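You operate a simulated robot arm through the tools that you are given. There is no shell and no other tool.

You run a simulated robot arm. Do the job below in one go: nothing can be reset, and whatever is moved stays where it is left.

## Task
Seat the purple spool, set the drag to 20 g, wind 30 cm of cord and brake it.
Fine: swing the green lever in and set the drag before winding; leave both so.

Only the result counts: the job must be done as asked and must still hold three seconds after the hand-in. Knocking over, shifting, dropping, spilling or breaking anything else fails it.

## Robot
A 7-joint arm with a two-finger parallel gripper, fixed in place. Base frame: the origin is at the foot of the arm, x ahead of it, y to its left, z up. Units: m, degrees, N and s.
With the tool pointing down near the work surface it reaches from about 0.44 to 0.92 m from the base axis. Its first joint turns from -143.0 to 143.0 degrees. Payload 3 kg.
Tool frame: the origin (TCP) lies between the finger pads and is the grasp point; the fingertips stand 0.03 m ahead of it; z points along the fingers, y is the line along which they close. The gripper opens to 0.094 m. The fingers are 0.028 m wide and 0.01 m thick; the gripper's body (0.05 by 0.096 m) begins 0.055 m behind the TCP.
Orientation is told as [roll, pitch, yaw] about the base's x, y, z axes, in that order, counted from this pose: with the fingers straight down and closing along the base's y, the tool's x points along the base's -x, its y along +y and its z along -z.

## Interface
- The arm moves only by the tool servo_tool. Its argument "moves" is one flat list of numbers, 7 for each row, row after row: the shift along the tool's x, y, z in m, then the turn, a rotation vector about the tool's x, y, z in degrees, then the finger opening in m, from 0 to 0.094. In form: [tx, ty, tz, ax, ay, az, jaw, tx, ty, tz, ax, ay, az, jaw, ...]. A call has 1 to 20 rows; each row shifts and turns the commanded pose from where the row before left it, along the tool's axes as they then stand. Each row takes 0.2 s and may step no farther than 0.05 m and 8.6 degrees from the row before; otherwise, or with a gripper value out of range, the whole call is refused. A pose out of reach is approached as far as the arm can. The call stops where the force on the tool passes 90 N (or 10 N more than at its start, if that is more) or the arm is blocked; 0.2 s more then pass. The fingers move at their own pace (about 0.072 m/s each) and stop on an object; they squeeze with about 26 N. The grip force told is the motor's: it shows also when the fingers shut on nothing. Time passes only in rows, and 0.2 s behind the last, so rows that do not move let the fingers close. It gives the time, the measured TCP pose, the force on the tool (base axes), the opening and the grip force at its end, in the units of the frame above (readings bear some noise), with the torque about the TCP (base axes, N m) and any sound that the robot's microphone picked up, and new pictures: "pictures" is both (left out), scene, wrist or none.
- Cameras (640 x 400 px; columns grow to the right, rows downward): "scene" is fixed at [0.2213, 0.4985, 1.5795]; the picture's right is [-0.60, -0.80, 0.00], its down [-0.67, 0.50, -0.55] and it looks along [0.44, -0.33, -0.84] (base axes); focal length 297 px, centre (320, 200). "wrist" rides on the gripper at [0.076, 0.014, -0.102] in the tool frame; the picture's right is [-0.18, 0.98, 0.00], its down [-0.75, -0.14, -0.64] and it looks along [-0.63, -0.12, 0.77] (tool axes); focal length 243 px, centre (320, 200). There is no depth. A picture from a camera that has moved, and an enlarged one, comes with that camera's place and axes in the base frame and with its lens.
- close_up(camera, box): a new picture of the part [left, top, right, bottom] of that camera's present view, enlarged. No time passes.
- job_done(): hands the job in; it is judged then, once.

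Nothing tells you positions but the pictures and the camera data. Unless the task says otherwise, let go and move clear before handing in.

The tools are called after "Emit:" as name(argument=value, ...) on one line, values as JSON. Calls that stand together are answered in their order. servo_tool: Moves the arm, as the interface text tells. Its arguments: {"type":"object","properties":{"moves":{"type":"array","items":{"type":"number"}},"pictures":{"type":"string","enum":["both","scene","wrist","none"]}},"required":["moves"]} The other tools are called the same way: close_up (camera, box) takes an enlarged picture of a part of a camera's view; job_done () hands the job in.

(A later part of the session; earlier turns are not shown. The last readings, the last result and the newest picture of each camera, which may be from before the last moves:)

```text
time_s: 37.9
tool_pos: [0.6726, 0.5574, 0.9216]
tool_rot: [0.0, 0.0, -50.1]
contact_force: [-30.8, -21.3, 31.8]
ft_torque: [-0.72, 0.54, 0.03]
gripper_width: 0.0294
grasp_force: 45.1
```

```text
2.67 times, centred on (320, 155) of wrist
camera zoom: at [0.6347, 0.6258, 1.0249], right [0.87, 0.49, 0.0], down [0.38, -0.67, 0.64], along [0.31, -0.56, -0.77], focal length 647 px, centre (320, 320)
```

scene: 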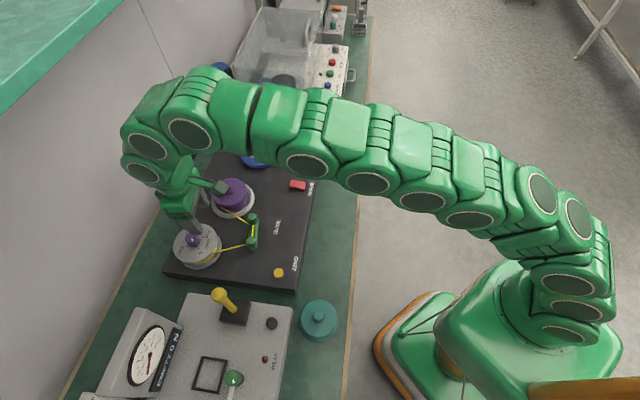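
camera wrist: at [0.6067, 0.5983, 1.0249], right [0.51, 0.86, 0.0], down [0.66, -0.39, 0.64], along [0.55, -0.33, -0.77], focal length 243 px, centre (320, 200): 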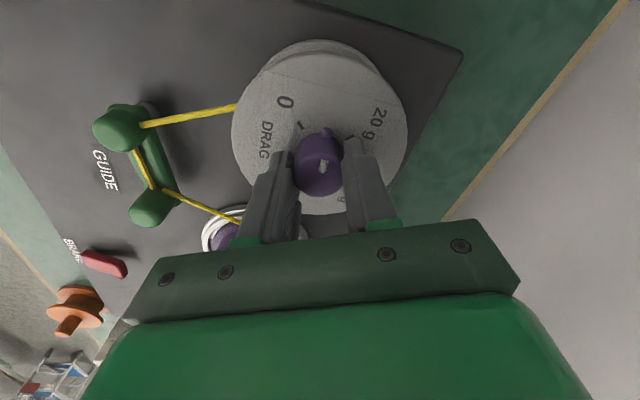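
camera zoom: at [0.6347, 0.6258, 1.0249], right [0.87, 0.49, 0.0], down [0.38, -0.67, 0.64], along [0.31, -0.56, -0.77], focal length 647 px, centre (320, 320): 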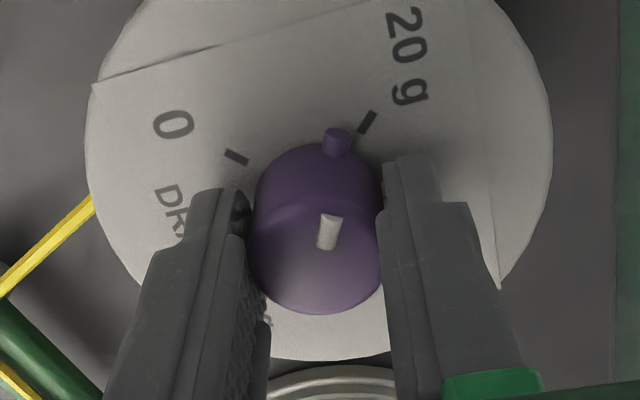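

Emit:
servo_tool(moves=[0, -0.001, 0, 0, 0, 7.5, 0, 0, 0, 0, 0, 0, 7.5, 0, 0, 0, 0, 0, 0, 0, 0], pictures="none")

Emit:
close_up(camera="wrist", box=[220, 80, 420, 230])

Emit:
close_up(camera="wrist", box=[290, 100, 370, 160])

```text
time_s: 38.7
tool_pos: [0.6708, 0.5575, 0.9229]
tool_rot: [0.1, -0.1, -65.1]
contact_force: [-31.1, -19.5, 28.9]
ft_torque: [-0.82, 0.78, 0.02]
gripper_width: 0.0296
grasp_force: 45.3
```

```text
2.67 times, centred on (320, 155) of wrist
camera zoom: at [0.653, 0.6331, 1.0249], right [0.97, 0.25, 0.0], down [0.19, -0.74, 0.64], along [0.16, -0.62, -0.77], focal length 647 px, centre (320, 320)
```

zoom: 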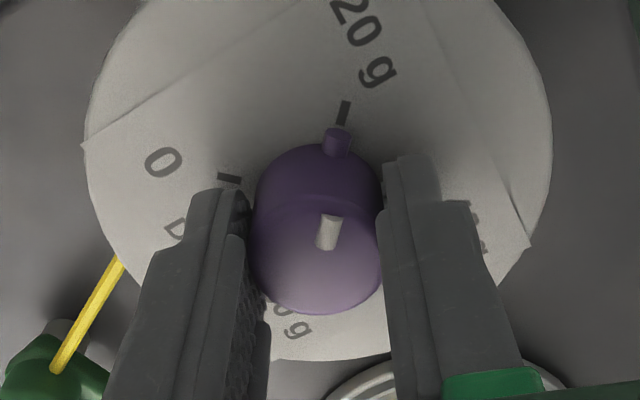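

```text
6.67 times, centred on (330, 130) of wrist
camera zoom: at [0.653, 0.6331, 1.0249], right [0.97, 0.25, 0.0], down [0.19, -0.74, 0.64], along [0.16, -0.62, -0.77], focal length 1618 px, centre (253, 667)
```

zoom: 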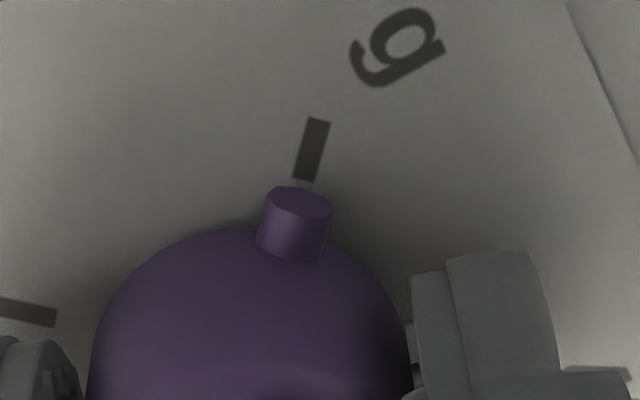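

The nub now aligns with the 20 g tick as it did at 0. I'll relieve the side load, open, and rise.

Emit:
servo_tool(moves=[0, -0.0009, -0.001, 0, 0, 0, 0, 0, 0, 0, 0, 0, 0, 0.03, 0, 0, 0, 0, 0, 0, 0.06, 0, 0, 0, 0, 0, 0, 0.06, 0, 0, -0.03, 0, 0, 0, 0.06, 0, 0, -0.04, 0, 0, 0, 0.06, 0, 0, -0.03, 0, 0, 0, 0.06], pictures="both")

Emit:
close_up(camera="wrist", box=[220, 20, 420, 170])

Emit:
close_up(camera="scene", box=[150, 150, 290, 280])

```text
time_s: 40.3
tool_pos: [0.672, 0.5571, 1.0227]
tool_rot: [0.2, 0.0, -65.1]
contact_force: [0.2, -0.7, -0.9]
ft_torque: [0.01, -0.01, 0.01]
gripper_width: 0.0601
grasp_force: 0.1
camera wrist: at [0.6524, 0.6322, 1.1254], right [0.97, 0.25, 0.0], down [0.19, -0.74, 0.64], along [0.16, -0.62, -0.77], focal length 243 px, centre (320, 200)
```

scene: 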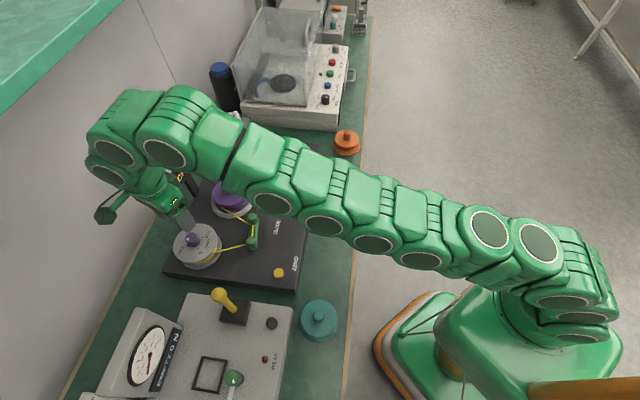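
wrist: 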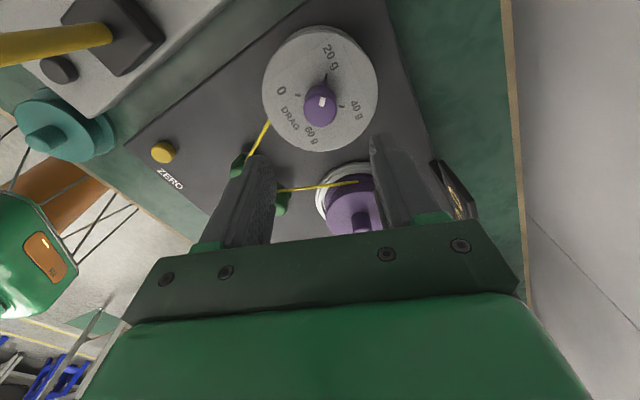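

```text
2.67 times, centred on (320, 95) of wrist
camera zoom: at [0.6524, 0.6322, 1.1254], right [0.97, 0.25, 0.0], down [0.19, -0.74, 0.64], along [0.16, -0.62, -0.77], focal length 647 px, centre (320, 480)
```

zoom: 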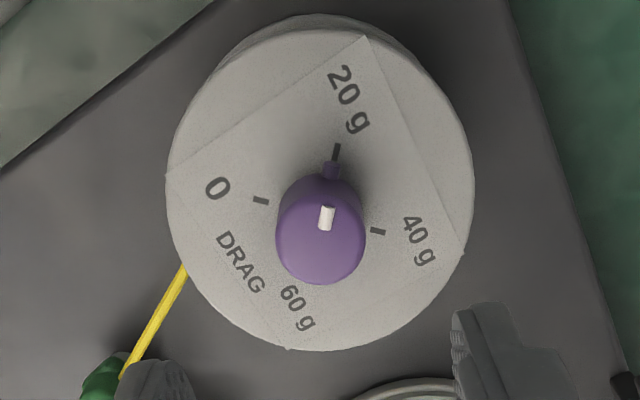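

```text
3.08 times, centred on (220, 215) of scene
camera zoom: at [0.2213, 0.4985, 1.5795], right [-0.6, -0.8, 0.0], down [-0.67, 0.5, -0.55], along [0.44, -0.33, -0.84], focal length 913 px, centre (628, 154)
```

zoom: 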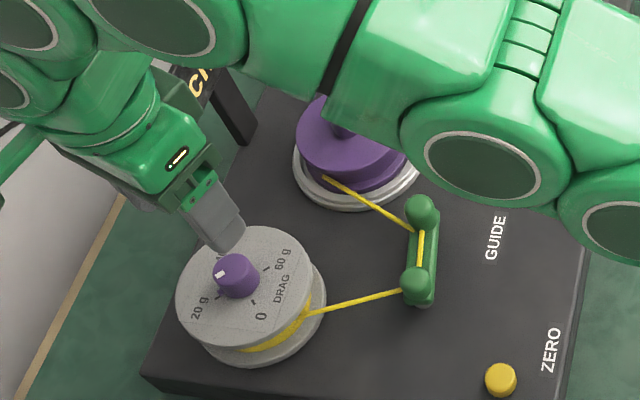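

Emit:
close_up(camera="wrist", box=[285, 65, 355, 115])

```text
8.00 times, centred on (320, 90) of wrist
camera zoom: at [0.6524, 0.6322, 1.1254], right [0.97, 0.25, 0.0], down [0.19, -0.74, 0.64], along [0.16, -0.62, -0.77], focal length 1941 px, centre (320, 1080)
```

zoom: 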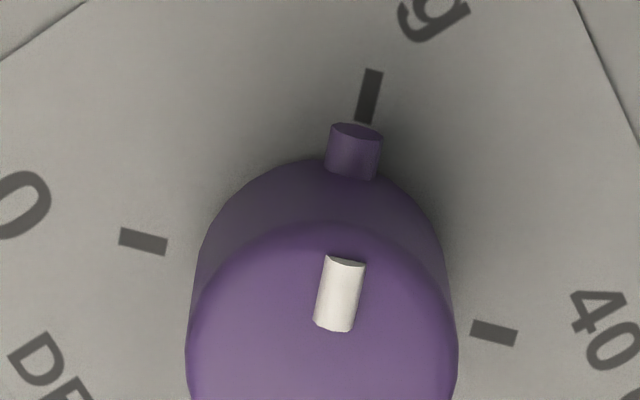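

Drag is set to 20 g (within about 1–2°). Next is the blue crank; I'll rotate back and move over for a good look at it.

Emit:
servo_tool(moves=[0, 0, -0.01, 0, 0, -7.7, 0.06, 0, 0, 0, 0, 0, -7.7, 0.06, 0, 0, 0, 0, 0, -7.7, 0.06, 0, 0, 0, 0, 0, -7.7, 0.06, 0, 0, 0, 0, 0, -7.7, 0.06, 0, 0, 0, 0, 0, -7.7, 0.06, 0, 0, 0, 0, 0, -7.7, 0.06, 0, 0, 0, 0, 0, -7.7, 0.06, 0, 0, 0, 0, 0, -7.7, 0.06, 0, 0, 0, 0, 0, -7.7, 0.06, 0, 0, 0, 0, 0, -8, 0.06, 0.0032, -0.0455, 0, 0, 0, 0, 0.06, 0.0032, -0.0455, 0, 0, 0, 0, 0.06, 0.0032, -0.0455, 0, 0, 0, 0, 0.06, 0.0032, -0.0455, 0, 0, 0, 0, 0.06, 0.0032, -0.0455, 0, 0, 0, 0, 0.06, 0.0032, -0.0455, 0, 0, 0, 0, 0.06, 0.0032, -0.0455, 0, 0, 0, 0, 0.06], pictures="both")

Emit:
close_up(camera="wrist", box=[220, 20, 460, 200])

Emit:
close_up(camera="scene", box=[150, 130, 310, 260])

```text
time_s: 44.1
tool_pos: [0.7496, 0.2412, 1.0241]
tool_rot: [0.1, -0.2, 20.0]
contact_force: [-0.3, -0.6, -0.1]
ft_torque: [-0.01, 0.04, 0.0]
gripper_width: 0.0601
grasp_force: 0.0
out of reach, approached as far as the arm can: row 1
camera wrist: at [0.673, 0.2283, 1.1267], right [-0.16, 0.99, 0.0], down [0.75, 0.13, 0.64], along [0.64, 0.11, -0.76], focal length 243 px, centre (320, 200)
```

scene: 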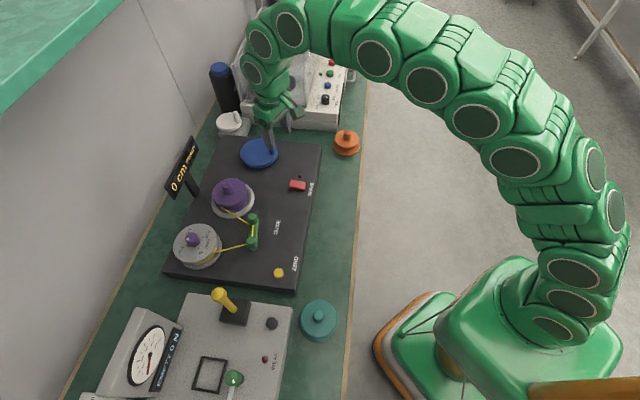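
wrist: 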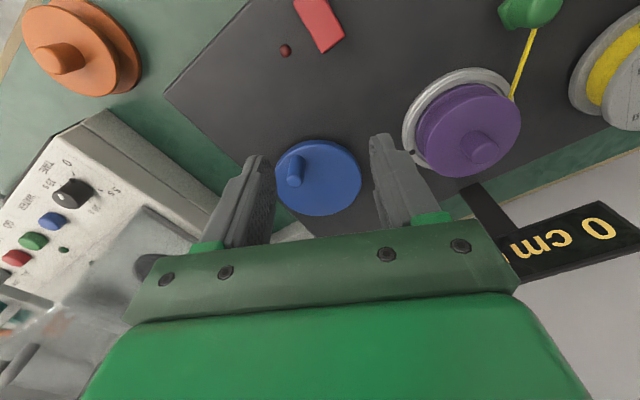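

```text
2.22 times, centred on (340, 110) of wrist
camera zoom: at [0.673, 0.2283, 1.1267], right [-0.16, 0.99, 0.0], down [0.75, 0.13, 0.64], along [0.64, 0.11, -0.76], focal length 539 px, centre (276, 400)
```

zoom: 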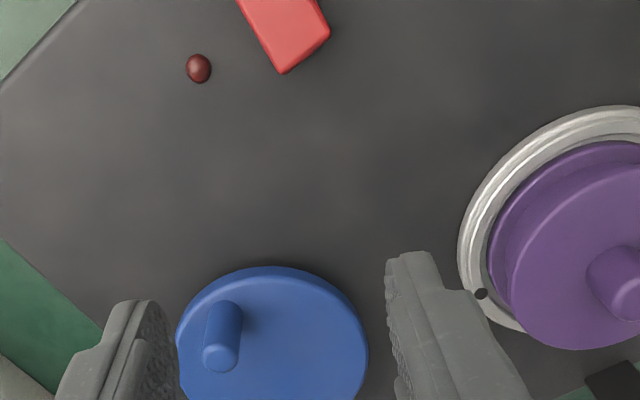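

```text
3.08 times, centred on (230, 195) of scene
camera zoom: at [0.2213, 0.4985, 1.5795], right [-0.6, -0.8, 0.0], down [-0.67, 0.5, -0.55], along [0.44, -0.33, -0.84], focal length 913 px, centre (597, 215)
```

zoom: 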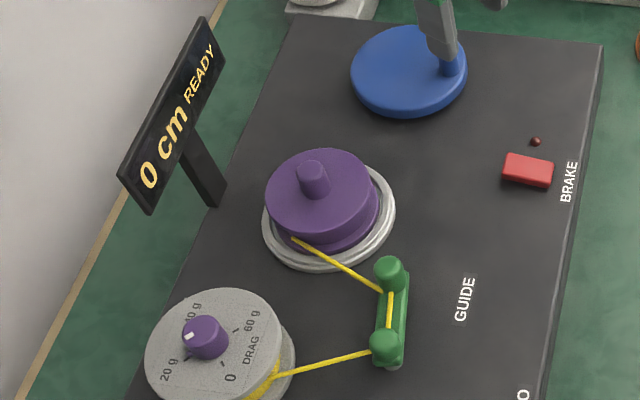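

The crank disc is centred near (0.866, 0.258) with its handle at about (0.835, 0.226), top near z 0.90. The far side is past the vertical reach, so I'll tilt the tool outward 30° and hover over the handle.

Emit:
servo_tool(moves=[0, 0, 0, 0, 0, 3.4, 0.05, 0, 0, 0, 0, -7.5, 0, 0.05, 0, 0, 0, 0, -7.5, 0, 0.05, 0, 0, 0, 0, -7.5, 0, 0.05, 0, 0, 0, 0, -7.5, 0, 0.05, -0.0133, -0.013, 0.0286, 0, 0, 0, 0.05, -0.0133, -0.013, 0.0286, 0, 0, 0, 0.05, -0.0133, -0.013, 0.0286, 0, 0, 0, 0.05, 0, 0, 0, 0, 0, 0, 0.05], pictures="both")

Emit:
close_up(camera="wrist", box=[200, 50, 440, 250])

Emit:
close_up(camera="scene", box=[210, 80, 340, 190])

```text
time_s: 46.1
tool_pos: [0.8366, 0.226, 0.9702]
tool_rot: [0.0, -30.2, 16.6]
contact_force: [0.5, 0.4, -0.1]
ft_torque: [0.02, -0.01, 0.0]
gripper_width: 0.0499
grasp_force: 0.0
camera wrist: at [0.7202, 0.2071, 1.0207], right [-0.13, 0.99, 0.09], down [0.35, -0.04, 0.93], along [0.93, 0.15, -0.35], focal length 243 px, centre (320, 200)
```

scene: 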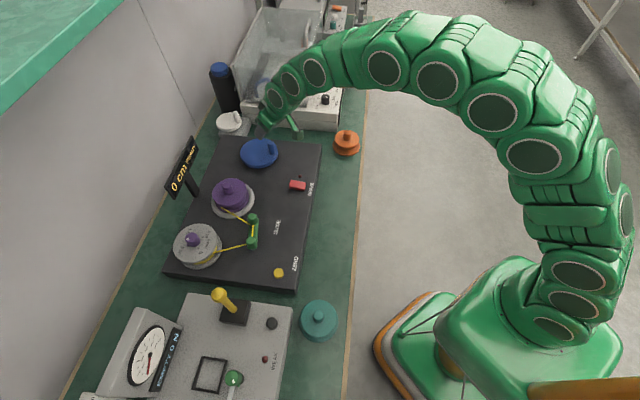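
wrist: 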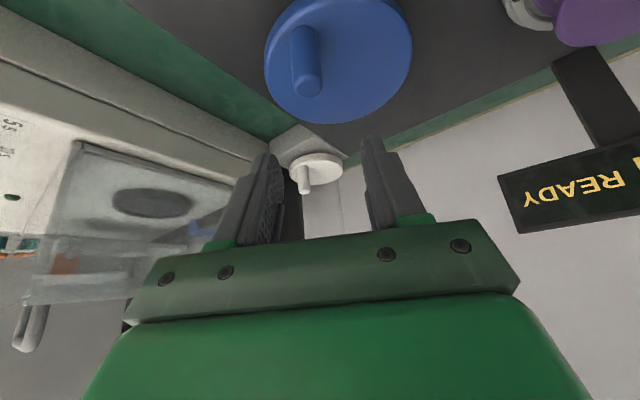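

```text
2.00 times, centred on (320, 150) of wrist
camera zoom: at [0.7202, 0.2071, 1.0207], right [-0.13, 0.99, 0.09], down [0.35, -0.04, 0.93], along [0.93, 0.15, -0.35], focal length 485 px, centre (320, 300)
```

zoom: 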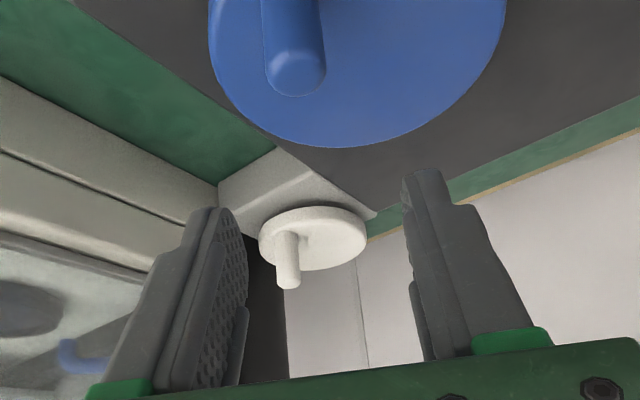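

```text
3.64 times, centred on (275, 135) of scene
camera zoom: at [0.2213, 0.4985, 1.5795], right [-0.6, -0.8, 0.0], down [-0.67, 0.5, -0.55], along [0.44, -0.33, -0.84], focal length 1079 px, centre (484, 436)
```

zoom: 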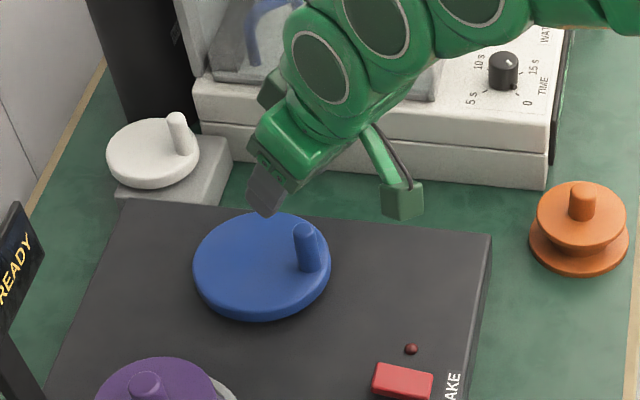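

The handle checks out at about (0.838, 0.226). Descending vertically with open jaws around it.

Emit:
servo_tool(moves=[0.0115, 0, 0.0205, 0, 0, 0, 0.05, 0.0115, 0, 0.0205, 0, 0, 0, 0.05, 0.0125, 0, 0.0205, 0, 0, 0, 0.05, 0, 0, 0, 0, 0, 0, 0.05], pictures="both")

Emit:
close_up(camera="wrist", box=[200, 50, 440, 250])

Emit:
close_up(camera="scene", box=[210, 80, 340, 190])

```text
time_s: 47.1
tool_pos: [0.8362, 0.2259, 0.8989]
tool_rot: [0.0, -30.1, 16.6]
contact_force: [0.4, -0.1, -0.5]
ft_torque: [-0.02, 0.04, 0.03]
gripper_width: 0.05
grasp_force: 0.0
camera wrist: at [0.7194, 0.2066, 0.9497], right [-0.13, 0.99, 0.09], down [0.36, -0.04, 0.93], along [0.93, 0.15, -0.35], focal length 243 px, centre (320, 200)
```

scene: 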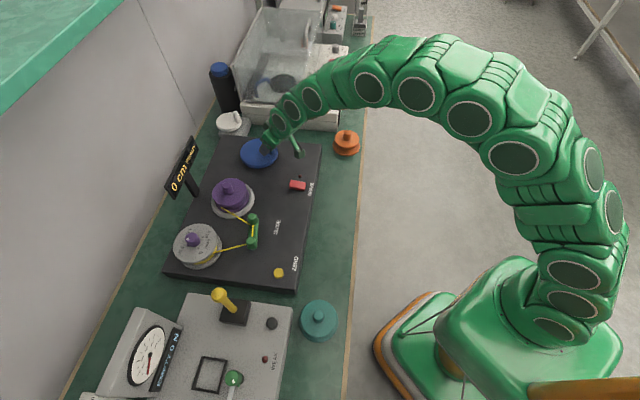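
wrist: 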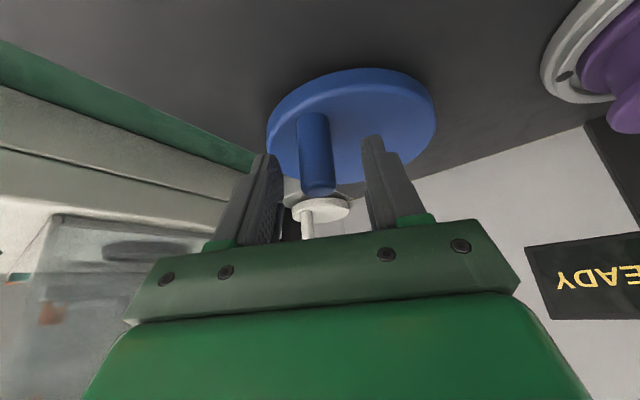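

```text
2.00 times, centred on (320, 150) of wrist
camera zoom: at [0.7194, 0.2066, 0.9497], right [-0.13, 0.99, 0.09], down [0.36, -0.04, 0.93], along [0.93, 0.15, -0.35], focal length 485 px, centre (320, 300)
```

zoom: 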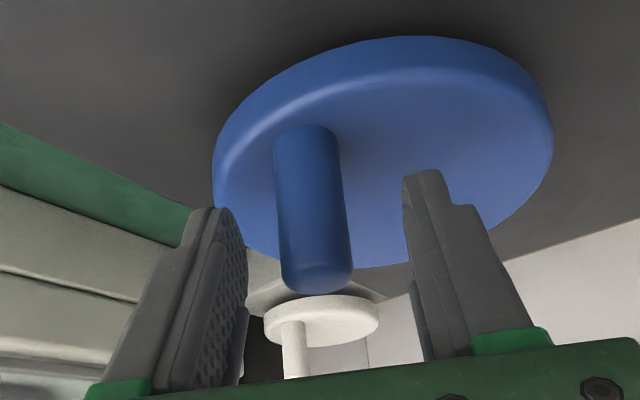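

```text
3.64 times, centred on (275, 135) of scene
camera zoom: at [0.2213, 0.4985, 1.5795], right [-0.6, -0.8, 0.0], down [-0.67, 0.5, -0.55], along [0.44, -0.33, -0.84], focal length 1079 px, centre (484, 436)
```

zoom: 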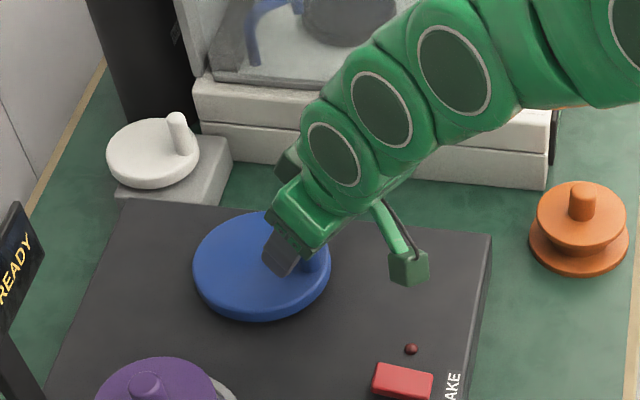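

The handle is centred between the fingers. Gripping it and trying 30° clockwise, watching display and force.

Emit:
servo_tool(moves=[0, 0, 0, 0, 0, 0, 0.02, 0, 0, 0, 0, 0, 0, 0.0, 0, 0, 0, 0, 0, 0, 0.0, 0, 0, 0, 0, 0, 0, 0.0], pictures="none")

Emit:
servo_tool(moves=[0.0019, 0.0052, -0.0011, 0, 0, 0, 0, 0.0019, 0.0052, -0.0011, 0, 0, 0, 0, 0, 0, 0, 0, 0, 0, 0], pictures="scene")

Emit:
close_up(camera="scene", box=[150, 110, 310, 240])

```text
time_s: 48.1
tool_pos: [0.8348, 0.2254, 0.8995]
tool_rot: [0.1, -30.1, 16.6]
contact_force: [-4.4, -7.8, 0.5]
ft_torque: [0.01, 0.41, -0.13]
gripper_width: 0.0199
grasp_force: 44.8
```

```text
time_s: 48.9
tool_pos: [0.8297, 0.2359, 0.8993]
tool_rot: [-0.1, -30.1, 16.6]
contact_force: [0.8, -6.3, -0.2]
ft_torque: [0.09, -0.36, -0.27]
gripper_width: 0.0196
grasp_force: 44.7
```

scene: 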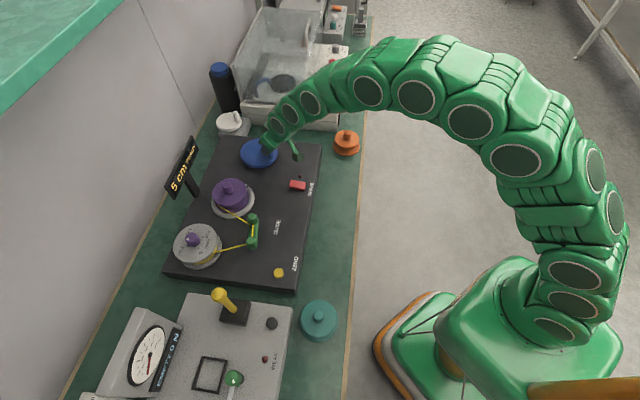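

```text
3.08 times, centred on (230, 175) of scene
camera zoom: at [0.2213, 0.4985, 1.5795], right [-0.6, -0.8, 0.0], down [-0.67, 0.5, -0.55], along [0.44, -0.33, -0.84], focal length 913 px, centre (597, 277)
```

zoom: 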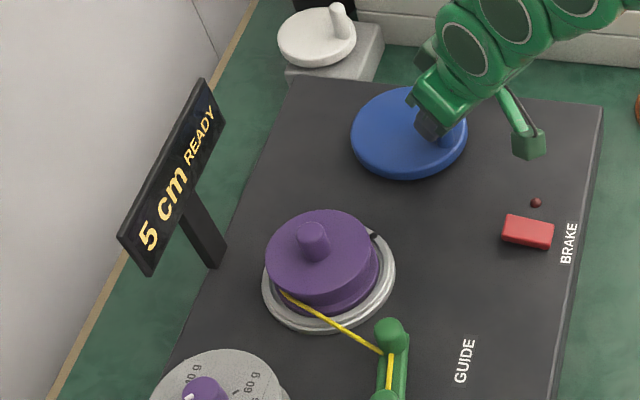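

The counter jumped to 5 cm in about 15°, so clockwise winds and roughly 3° make 1 cm. Continuing in small arc steps.

Emit:
servo_tool(moves=[0.0012, 0.0073, -0.0007, 0, 0, 0, 0, 0.0001, 0.0075, 0, 0, 0, 0, 0, 0, 0, 0, 0, 0, 0, 0], pictures="none")

Emit:
close_up(camera="scene", box=[150, 110, 310, 240])

```text
time_s: 49.7
tool_pos: [0.8226, 0.2498, 0.9002]
tool_rot: [0.0, -30.1, 16.6]
contact_force: [0.8, -6.8, -4.2]
ft_torque: [0.14, -0.17, -0.33]
gripper_width: 0.0197
grasp_force: 45.1
```

```text
3.08 times, centred on (230, 175) of scene
camera zoom: at [0.2213, 0.4985, 1.5795], right [-0.6, -0.8, 0.0], down [-0.67, 0.5, -0.55], along [0.44, -0.33, -0.84], focal length 913 px, centre (597, 277)
```

zoom: 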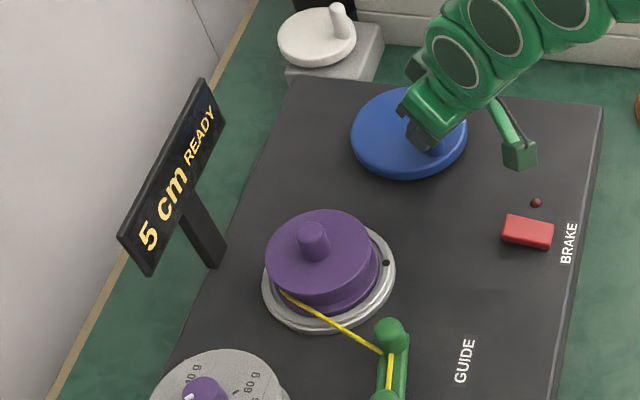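

The display appears to step in coarse increments (still 5 cm while the platter turned). I'll go on, calibrating display transitions against crank angle.

Emit:
servo_tool(moves=[-0.001, 0.0074, 0.0006, 0, 0, 0, 0, 0, 0, 0, 0, 0, 0, 0], pictures="none")

Emit:
close_up(camera="scene", box=[150, 140, 270, 230])

Emit:
servo_tool(moves=[-0.0022, 0.0071, 0.0013, 0, 0, 0, 0, 0, 0, 0, 0, 0, 0, 0], pictures="none")

Emit:
close_up(camera="scene", box=[150, 140, 270, 230])

```text
time_s: 50.3
tool_pos: [0.8216, 0.2585, 0.8991]
tool_rot: [0.0, -30.0, 16.6]
contact_force: [0.1, -6.3, -12.4]
ft_torque: [0.79, -0.25, -0.32]
gripper_width: 0.0197
grasp_force: 45.1
```

```text
4.44 times, centred on (210, 185) of scene
camera zoom: at [0.2213, 0.4985, 1.5795], right [-0.6, -0.8, 0.0], down [-0.67, 0.5, -0.55], along [0.44, -0.33, -0.84], focal length 1319 px, centre (809, 267)
```

zoom: 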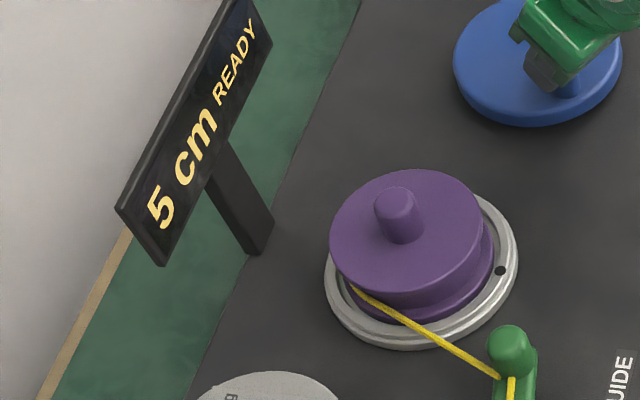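

```text
time_s: 50.9
tool_pos: [0.8217, 0.2656, 0.9001]
tool_rot: [-0.1, -30.1, 16.6]
contact_force: [-0.7, -8.8, -13.1]
ft_torque: [0.15, 0.26, -0.46]
gripper_width: 0.0197
grasp_force: 45.1
```

```text
4.44 times, centred on (210, 185) of scene
camera zoom: at [0.2213, 0.4985, 1.5795], right [-0.6, -0.8, 0.0], down [-0.67, 0.5, -0.55], along [0.44, -0.33, -0.84], focal length 1319 px, centre (809, 267)
```

zoom: 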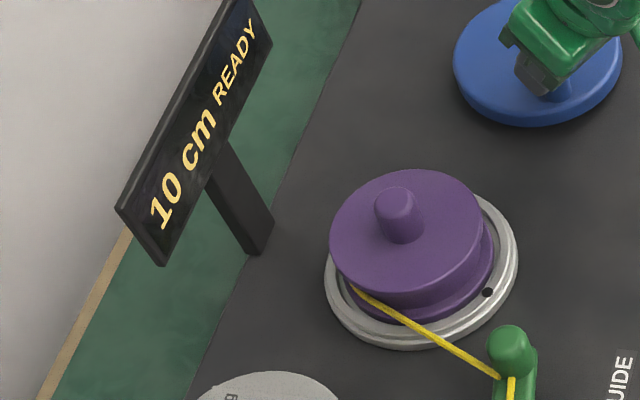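

Now 10 cm: the transition fell at 45–55° of crank. Continuing to find the next transitions.

Emit:
servo_tool(moves=[-0.0032, 0.0065, 0.0019, 0, 0, 0, 0, 0, 0, 0, 0, 0, 0, 0], pictures="none")

Emit:
close_up(camera="scene", box=[150, 140, 270, 230])

Emit:
servo_tool(moves=[-0.0041, 0.0058, 0.0024, 0, 0, 0, 0, 0, 0, 0, 0, 0, 0, 0], pictures="none")

Emit:
close_up(camera="scene", box=[150, 140, 270, 230])

```text
time_s: 51.5
tool_pos: [0.8231, 0.2735, 0.9005]
tool_rot: [0.0, -30.2, 16.5]
contact_force: [5.3, -6.7, -15.7]
ft_torque: [0.8, -0.16, -0.23]
gripper_width: 0.0198
grasp_force: 45.1
```

```text
4.44 times, centred on (210, 185) of scene
camera zoom: at [0.2213, 0.4985, 1.5795], right [-0.6, -0.8, 0.0], down [-0.67, 0.5, -0.55], along [0.44, -0.33, -0.84], focal length 1319 px, centre (809, 267)
```

zoom: 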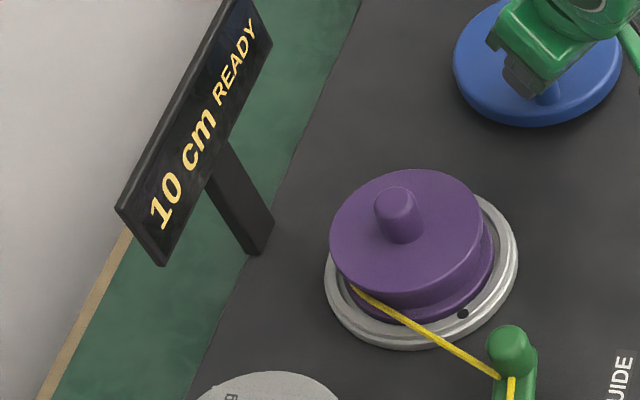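

```text
time_s: 52.1
tool_pos: [0.8285, 0.2798, 0.901]
tool_rot: [0.0, -30.2, 16.6]
contact_force: [-1.8, -8.8, -12.3]
ft_torque: [-0.18, 0.66, -0.46]
gripper_width: 0.0195
grasp_force: 45.6
```

```text
4.44 times, centred on (210, 185) of scene
camera zoom: at [0.2213, 0.4985, 1.5795], right [-0.6, -0.8, 0.0], down [-0.67, 0.5, -0.55], along [0.44, -0.33, -0.84], focal length 1319 px, centre (809, 267)
```

zoom: 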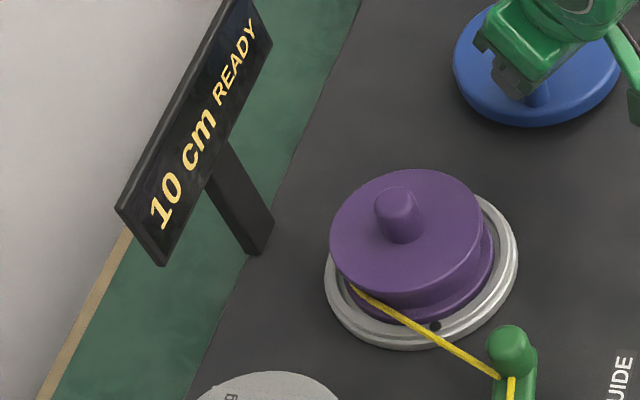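

Emit:
servo_tool(moves=[-0.0049, 0.0049, 0.0029, 0, 0, 0, 0, 0, 0, 0, 0, 0, 0, 0], pictures="none")

Emit:
close_up(camera="scene", box=[150, 140, 270, 230])

Emit:
servo_tool(moves=[-0.0056, 0.0038, 0.0033, 0, 0, 0, 0, 0, 0, 0, 0, 0, 0, 0], pictures="none")

Emit:
close_up(camera="scene", box=[150, 140, 270, 230])

```text
time_s: 52.7
tool_pos: [0.8326, 0.2865, 0.9026]
tool_rot: [0.0, -30.3, 16.6]
contact_force: [7.8, -8.0, -5.4]
ft_torque: [0.73, 0.01, -0.09]
gripper_width: 0.0198
grasp_force: 45.2
```

```text
4.44 times, centred on (210, 185) of scene
camera zoom: at [0.2213, 0.4985, 1.5795], right [-0.6, -0.8, 0.0], down [-0.67, 0.5, -0.55], along [0.44, -0.33, -0.84], focal length 1319 px, centre (809, 267)
```

zoom: 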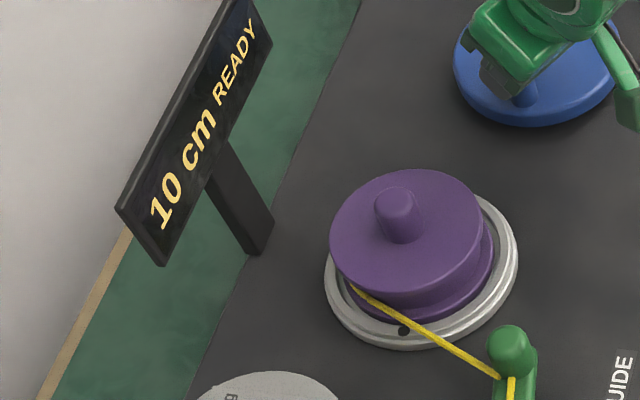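

```text
time_s: 53.3
tool_pos: [0.8376, 0.2913, 0.9021]
tool_rot: [0.0, -30.3, 16.6]
contact_force: [-5.2, -11.6, 15.9]
ft_torque: [-0.14, 0.59, -0.53]
gripper_width: 0.02
grasp_force: 45.0
```

```text
4.44 times, centred on (210, 185) of scene
camera zoom: at [0.2213, 0.4985, 1.5795], right [-0.6, -0.8, 0.0], down [-0.67, 0.5, -0.55], along [0.44, -0.33, -0.84], focal length 1319 px, centre (809, 267)
```

zoom: 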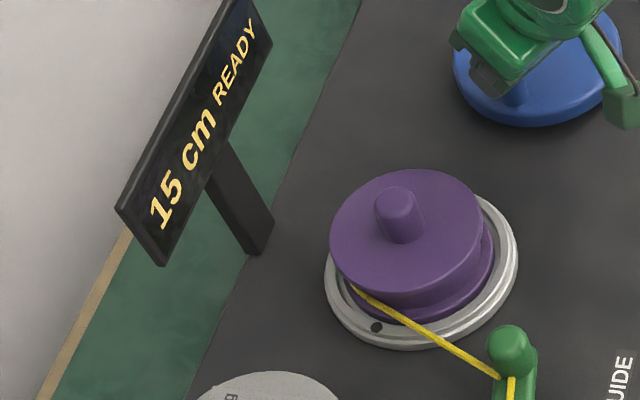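

Notch tracking gives platter ≈ 2× crank and about 0.069 cm per platter degree (25 cm/turn) if the display rounds to the nearest 5. I'll confirm with the next transition.

Emit:
servo_tool(moves=[-0.0061, 0.0028, 0.0035, 0, 0, 0, 0, -0.0063, 0.0015, 0.0037, 0, 0, 0, 0, 0, 0, 0, 0, 0, 0, 0], pictures="none")

Emit:
close_up(camera="scene", box=[150, 140, 270, 230])

Emit:
servo_tool(moves=[-0.0033, 0.0003, 0.0019, 0, 0, 0, 0, 0, 0, 0, 0, 0, 0, 0], pictures="none")

Emit:
close_up(camera="scene", box=[150, 140, 270, 230])

```text
time_s: 54.1
tool_pos: [0.8512, 0.298, 0.9002]
tool_rot: [0.0, -30.3, 16.5]
contact_force: [-2.4, -8.3, 11.0]
ft_torque: [0.26, -0.29, -0.31]
gripper_width: 0.0196
grasp_force: 45.0
```

```text
4.44 times, centred on (210, 185) of scene
camera zoom: at [0.2213, 0.4985, 1.5795], right [-0.6, -0.8, 0.0], down [-0.67, 0.5, -0.55], along [0.44, -0.33, -0.84], focal length 1319 px, centre (809, 267)
```

zoom: 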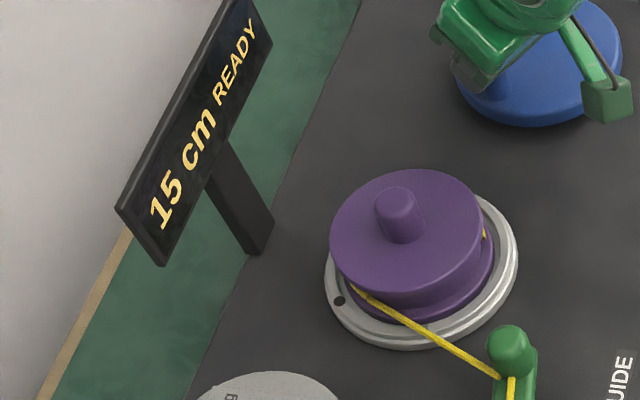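

```text
time_s: 54.7
tool_pos: [0.8543, 0.2993, 0.8984]
tool_rot: [0.1, -30.2, 16.5]
contact_force: [-4.8, -9.2, 18.8]
ft_torque: [0.76, -0.21, -0.34]
gripper_width: 0.0196
grasp_force: 44.7
```

```text
4.44 times, centred on (210, 185) of scene
camera zoom: at [0.2213, 0.4985, 1.5795], right [-0.6, -0.8, 0.0], down [-0.67, 0.5, -0.55], along [0.44, -0.33, -0.84], focal length 1319 px, centre (809, 267)
```

zoom: 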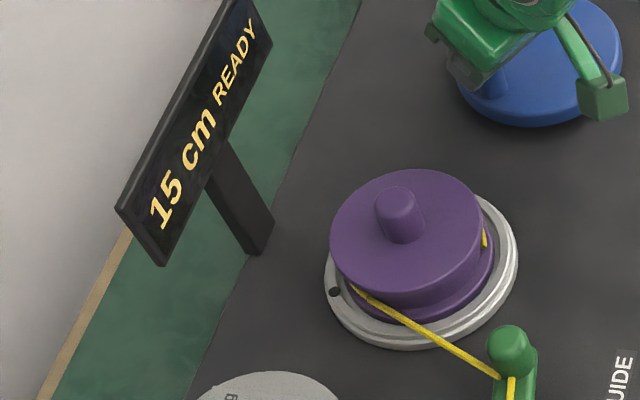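

Emit:
servo_tool(moves=[-0.0039, -0.0002, 0.0021, 0, 0, 0, 0, 0, 0, 0, 0, 0, 0, 0], pictures="none")

Emit:
close_up(camera="scene", box=[150, 140, 270, 230])

Emit:
servo_tool(moves=[-0.0039, -0.0008, 0.0021, 0, 0, 0, 0, 0, 0, 0, 0, 0, 0, 0], pictures="none")

Emit:
close_up(camera="scene", box=[150, 140, 270, 230])

```text
time_s: 55.3
tool_pos: [0.8568, 0.3012, 0.8998]
tool_rot: [0.0, -30.2, 16.6]
contact_force: [-4.8, -7.0, 14.6]
ft_torque: [0.68, -0.02, -0.27]
gripper_width: 0.0197
grasp_force: 44.9
```

```text
4.44 times, centred on (210, 185) of scene
camera zoom: at [0.2213, 0.4985, 1.5795], right [-0.6, -0.8, 0.0], down [-0.67, 0.5, -0.55], along [0.44, -0.33, -0.84], focal length 1319 px, centre (809, 267)
```

zoom: 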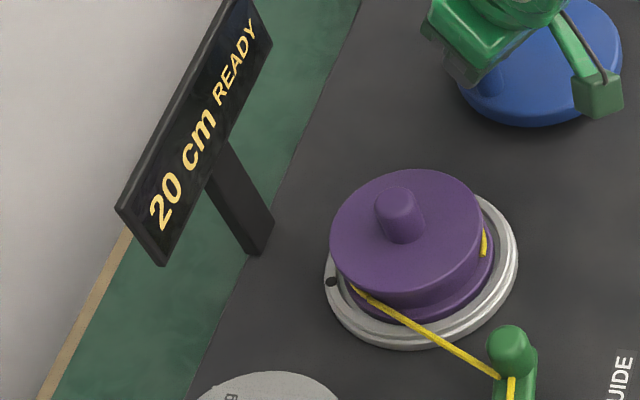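

```text
time_s: 55.9
tool_pos: [0.8613, 0.3012, 0.8988]
tool_rot: [-0.1, -30.1, 16.6]
contact_force: [-4.1, 2.3, 5.6]
ft_torque: [-0.32, 0.99, -0.09]
gripper_width: 0.0196
grasp_force: 45.0
```

```text
4.44 times, centred on (210, 185) of scene
camera zoom: at [0.2213, 0.4985, 1.5795], right [-0.6, -0.8, 0.0], down [-0.67, 0.5, -0.55], along [0.44, -0.33, -0.84], focal length 1319 px, centre (809, 267)
```

zoom: 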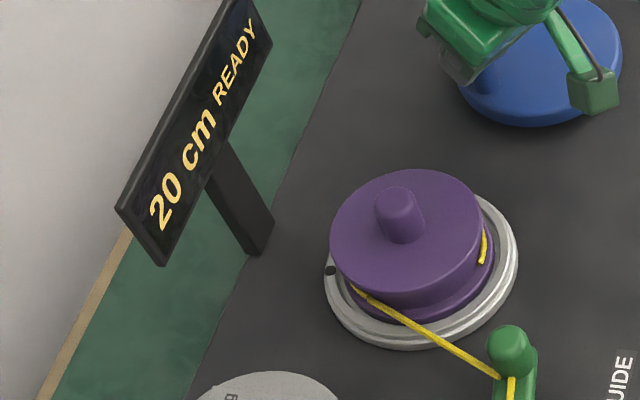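

Rounding-to-nearest fits (17.5 cm near 239° platter). Continuing toward the 22.5 cm and 27.5 cm transitions.

Emit:
servo_tool(moves=[-0.0061, -0.002, 0.0035, 0, 0, 0, 0, -0.0049, -0.0025, 0.0028, 0, 0, 0, 0, 0, 0, 0, 0, 0, 0, 0], pictures="none")

Emit:
close_up(camera="scene", box=[150, 140, 270, 230])

Emit:
servo_tool(moves=[-0.0039, -0.0028, 0.0022, 0, 0, 0, 0, 0, 0, 0, 0, 0, 0, 0], pictures="scene")

Emit:
close_up(camera="scene", box=[150, 140, 270, 230])

```text
time_s: 56.7
tool_pos: [0.8754, 0.3039, 0.8994]
tool_rot: [-0.1, -30.1, 16.7]
contact_force: [-3.0, 17.2, -2.4]
ft_torque: [1.03, -0.07, -0.11]
gripper_width: 0.0198
grasp_force: 45.0
```

```text
4.44 times, centred on (210, 185) of scene
camera zoom: at [0.2213, 0.4985, 1.5795], right [-0.6, -0.8, 0.0], down [-0.67, 0.5, -0.55], along [0.44, -0.33, -0.84], focal length 1319 px, centre (809, 267)
```

zoom: 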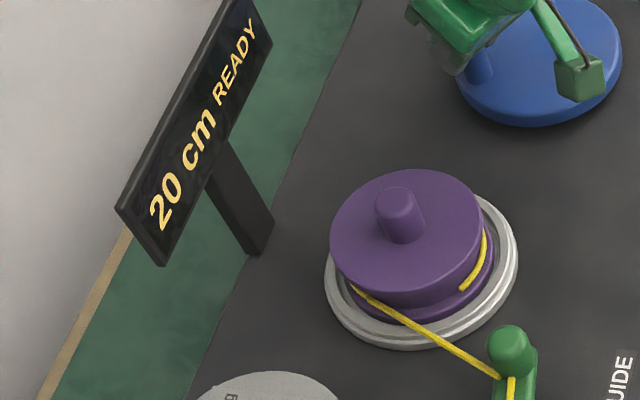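

```text
time_s: 57.3
tool_pos: [0.8797, 0.3028, 0.8993]
tool_rot: [0.0, -30.2, 16.7]
contact_force: [-0.9, 36.8, -2.1]
ft_torque: [0.54, -0.16, -0.25]
gripper_width: 0.0197
grasp_force: 44.6
```

scene: 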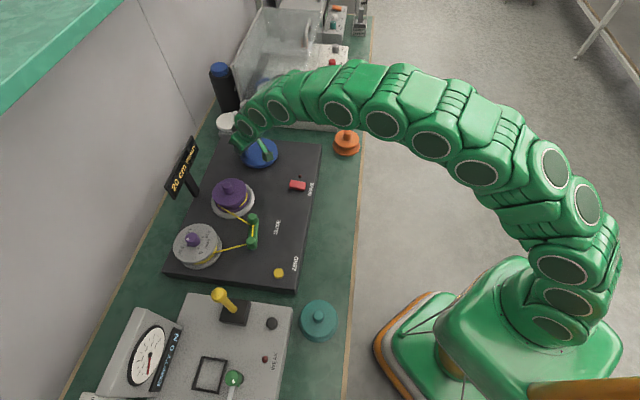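

```text
4.44 times, centred on (210, 185) of scene
camera zoom: at [0.2213, 0.4985, 1.5795], right [-0.6, -0.8, 0.0], down [-0.67, 0.5, -0.55], along [0.44, -0.33, -0.84], focal length 1319 px, centre (809, 267)
```

zoom: 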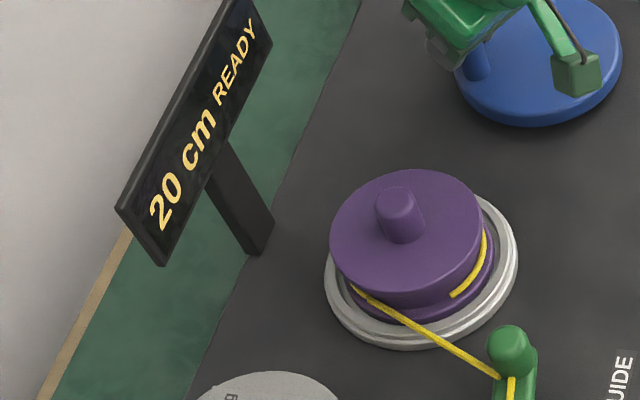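

Side load is building (+37 N in y), probably the handle slipping along the pads. I'll look at the grip.

Emit:
close_up(camera="wrist", box=[200, 50, 440, 250])

Emit:
close_up(camera="scene", box=[215, 100, 315, 180])

```text
2.00 times, centred on (320, 150) of wrist
camera zoom: at [0.7638, 0.2833, 0.9499], right [-0.13, 0.99, 0.09], down [0.36, -0.04, 0.93], along [0.93, 0.15, -0.35], focal length 485 px, centre (320, 300)
```

zoom: 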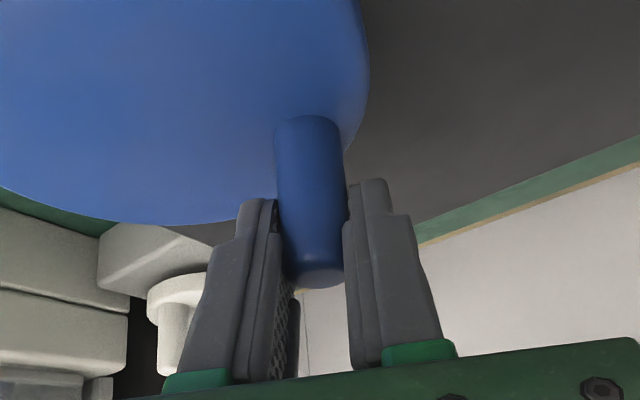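

```text
5.00 times, centred on (265, 140) of scene
camera zoom: at [0.2213, 0.4985, 1.5795], right [-0.6, -0.8, 0.0], down [-0.67, 0.5, -0.55], along [0.44, -0.33, -0.84], focal length 1484 px, centre (595, 500)
```

zoom: 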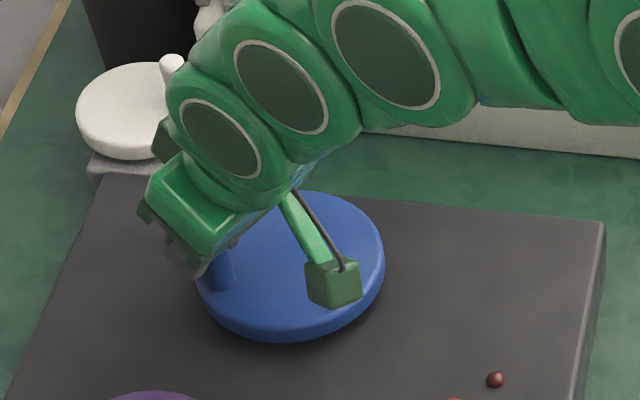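

The handle has slid ~5 mm toward the near side of the pads — manageable. Continuing with a compensated path.

Emit:
servo_tool(moves=[-0.005, -0.0005, 0.0029, 0, 0, 0, 0, 0, 0, 0, 0, 0, 0, 0], pictures="none")

Emit:
close_up(camera="scene", box=[150, 140, 270, 230])

Emit:
close_up(camera="wrist", box=[200, 50, 440, 250])

```text
time_s: 57.9
tool_pos: [0.8865, 0.3028, 0.8987]
tool_rot: [0.1, -30.2, 16.6]
contact_force: [6.2, 30.0, -17.7]
ft_torque: [1.38, -0.58, -0.11]
gripper_width: 0.0197
grasp_force: 44.6
```

```text
4.44 times, centred on (210, 185) of scene
camera zoom: at [0.2213, 0.4985, 1.5795], right [-0.6, -0.8, 0.0], down [-0.67, 0.5, -0.55], along [0.44, -0.33, -0.84], focal length 1319 px, centre (809, 267)
```

zoom: 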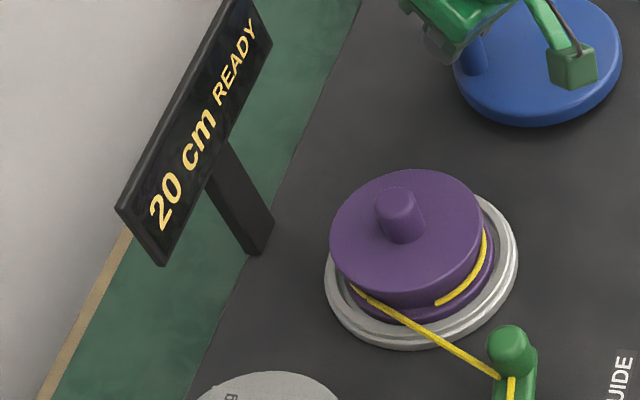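

```text
2.00 times, centred on (320, 150) of wrist
camera zoom: at [0.7702, 0.2826, 0.95], right [-0.13, 0.99, 0.09], down [0.36, -0.04, 0.93], along [0.93, 0.15, -0.35], focal length 485 px, centre (320, 300)
```

zoom: 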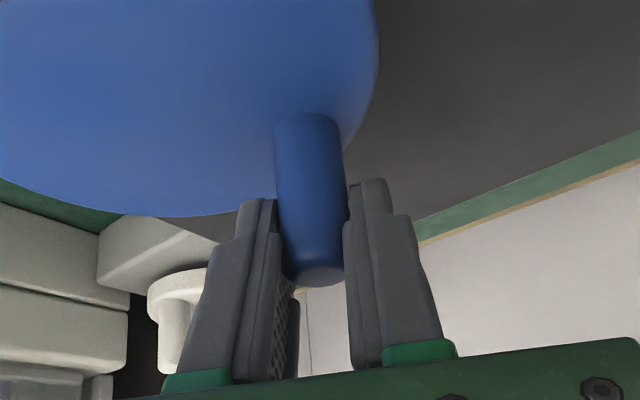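

Emit:
servo_tool(moves=[-0.0037, -0.0028, 0.0022, 0, 0, 0, 0, 0, 0, 0, 0, 0, 0, 0], pictures="none")

Emit:
close_up(camera="scene", box=[150, 140, 270, 230])

Emit:
servo_tool(moves=[-0.0034, -0.0036, 0.002, 0, 0, 0, 0, 0, 0, 0, 0, 0, 0, 0], pictures="none")

Emit:
close_up(camera="scene", box=[150, 140, 270, 230])

```text
time_s: 58.5
tool_pos: [0.8912, 0.299, 0.8995]
tool_rot: [-0.1, -30.0, 16.6]
contact_force: [11.7, 23.4, -16.8]
ft_torque: [0.27, 0.25, 0.07]
gripper_width: 0.02
grasp_force: 45.1
```

```text
4.44 times, centred on (210, 185) of scene
camera zoom: at [0.2213, 0.4985, 1.5795], right [-0.6, -0.8, 0.0], down [-0.67, 0.5, -0.55], along [0.44, -0.33, -0.84], focal length 1319 px, centre (809, 267)
```

zoom: 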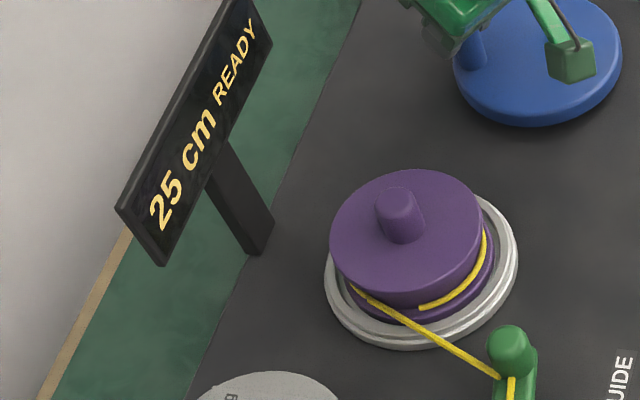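

```text
time_s: 59.1
tool_pos: [0.896, 0.2982, 0.9005]
tool_rot: [0.0, -30.1, 16.6]
contact_force: [3.0, 25.1, -11.7]
ft_torque: [0.23, 0.36, -0.41]
gripper_width: 0.0196
grasp_force: 44.9
```

```text
4.44 times, centred on (210, 185) of scene
camera zoom: at [0.2213, 0.4985, 1.5795], right [-0.6, -0.8, 0.0], down [-0.67, 0.5, -0.55], along [0.44, -0.33, -0.84], focal length 1319 px, centre (809, 267)
```

zoom: 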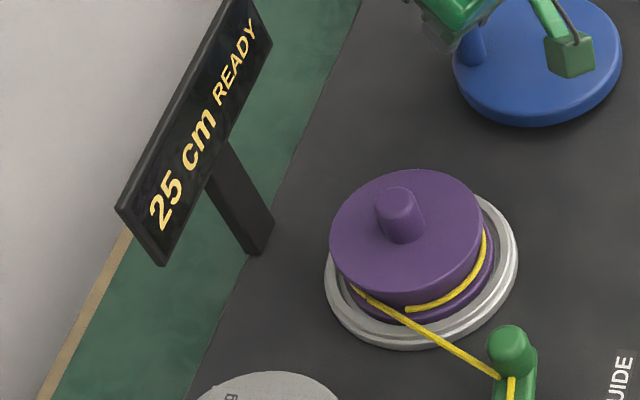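

25 cm shown; transition 22.5 cm was at ~303° platter, so spacing is ~65° per 5 cm. Continuing toward the 27.5 cm transition.

Emit:
servo_tool(moves=[-0.0042, -0.0061, 0.0024, 0, 0, 0, 0, -0.0025, -0.0055, 0.0015, 0, 0, 0, 0, 0, 0, 0, 0, 0, 0, 0], pictures="none")

Emit:
close_up(camera="scene", box=[150, 140, 270, 230])

Emit:
close_up(camera="wrist", box=[200, 50, 440, 250])

```text
time_s: 59.9
tool_pos: [0.9053, 0.2883, 0.9008]
tool_rot: [-0.2, -30.2, 16.6]
contact_force: [17.4, 23.5, -3.5]
ft_torque: [0.28, 0.29, -0.22]
gripper_width: 0.0199
grasp_force: 45.4
```

```text
4.44 times, centred on (210, 185) of scene
camera zoom: at [0.2213, 0.4985, 1.5795], right [-0.6, -0.8, 0.0], down [-0.67, 0.5, -0.55], along [0.44, -0.33, -0.84], focal length 1319 px, centre (809, 267)
```

zoom: 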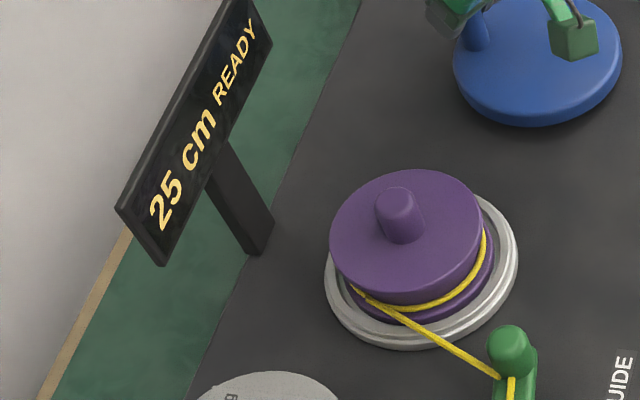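

```text
2.00 times, centred on (320, 150) of wrist
camera zoom: at [0.7897, 0.2697, 0.9509], right [-0.13, 0.99, 0.09], down [0.35, -0.04, 0.93], along [0.93, 0.15, -0.35], focal length 485 px, centre (320, 300)
```

zoom: 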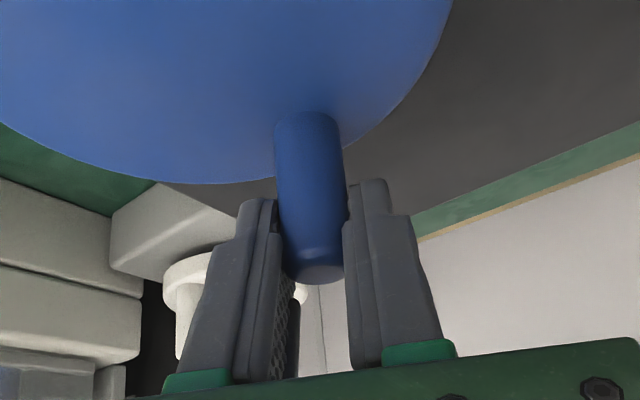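

Emit:
close_up(camera="scene", box=[205, 90, 305, 180])

```text
4.44 times, centred on (255, 135) of scene
camera zoom: at [0.2213, 0.4985, 1.5795], right [-0.6, -0.8, 0.0], down [-0.67, 0.5, -0.55], along [0.44, -0.33, -0.84], focal length 1319 px, centre (609, 489)
```

zoom: 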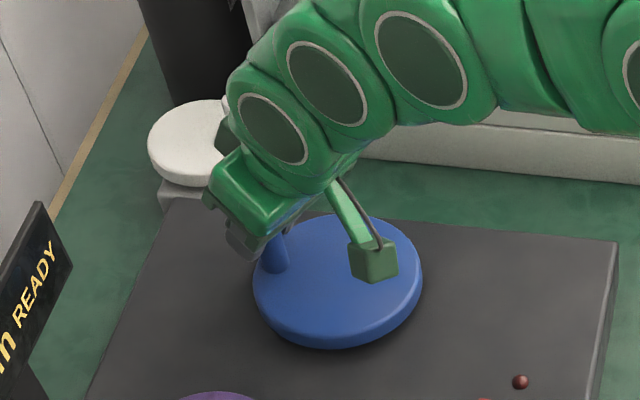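

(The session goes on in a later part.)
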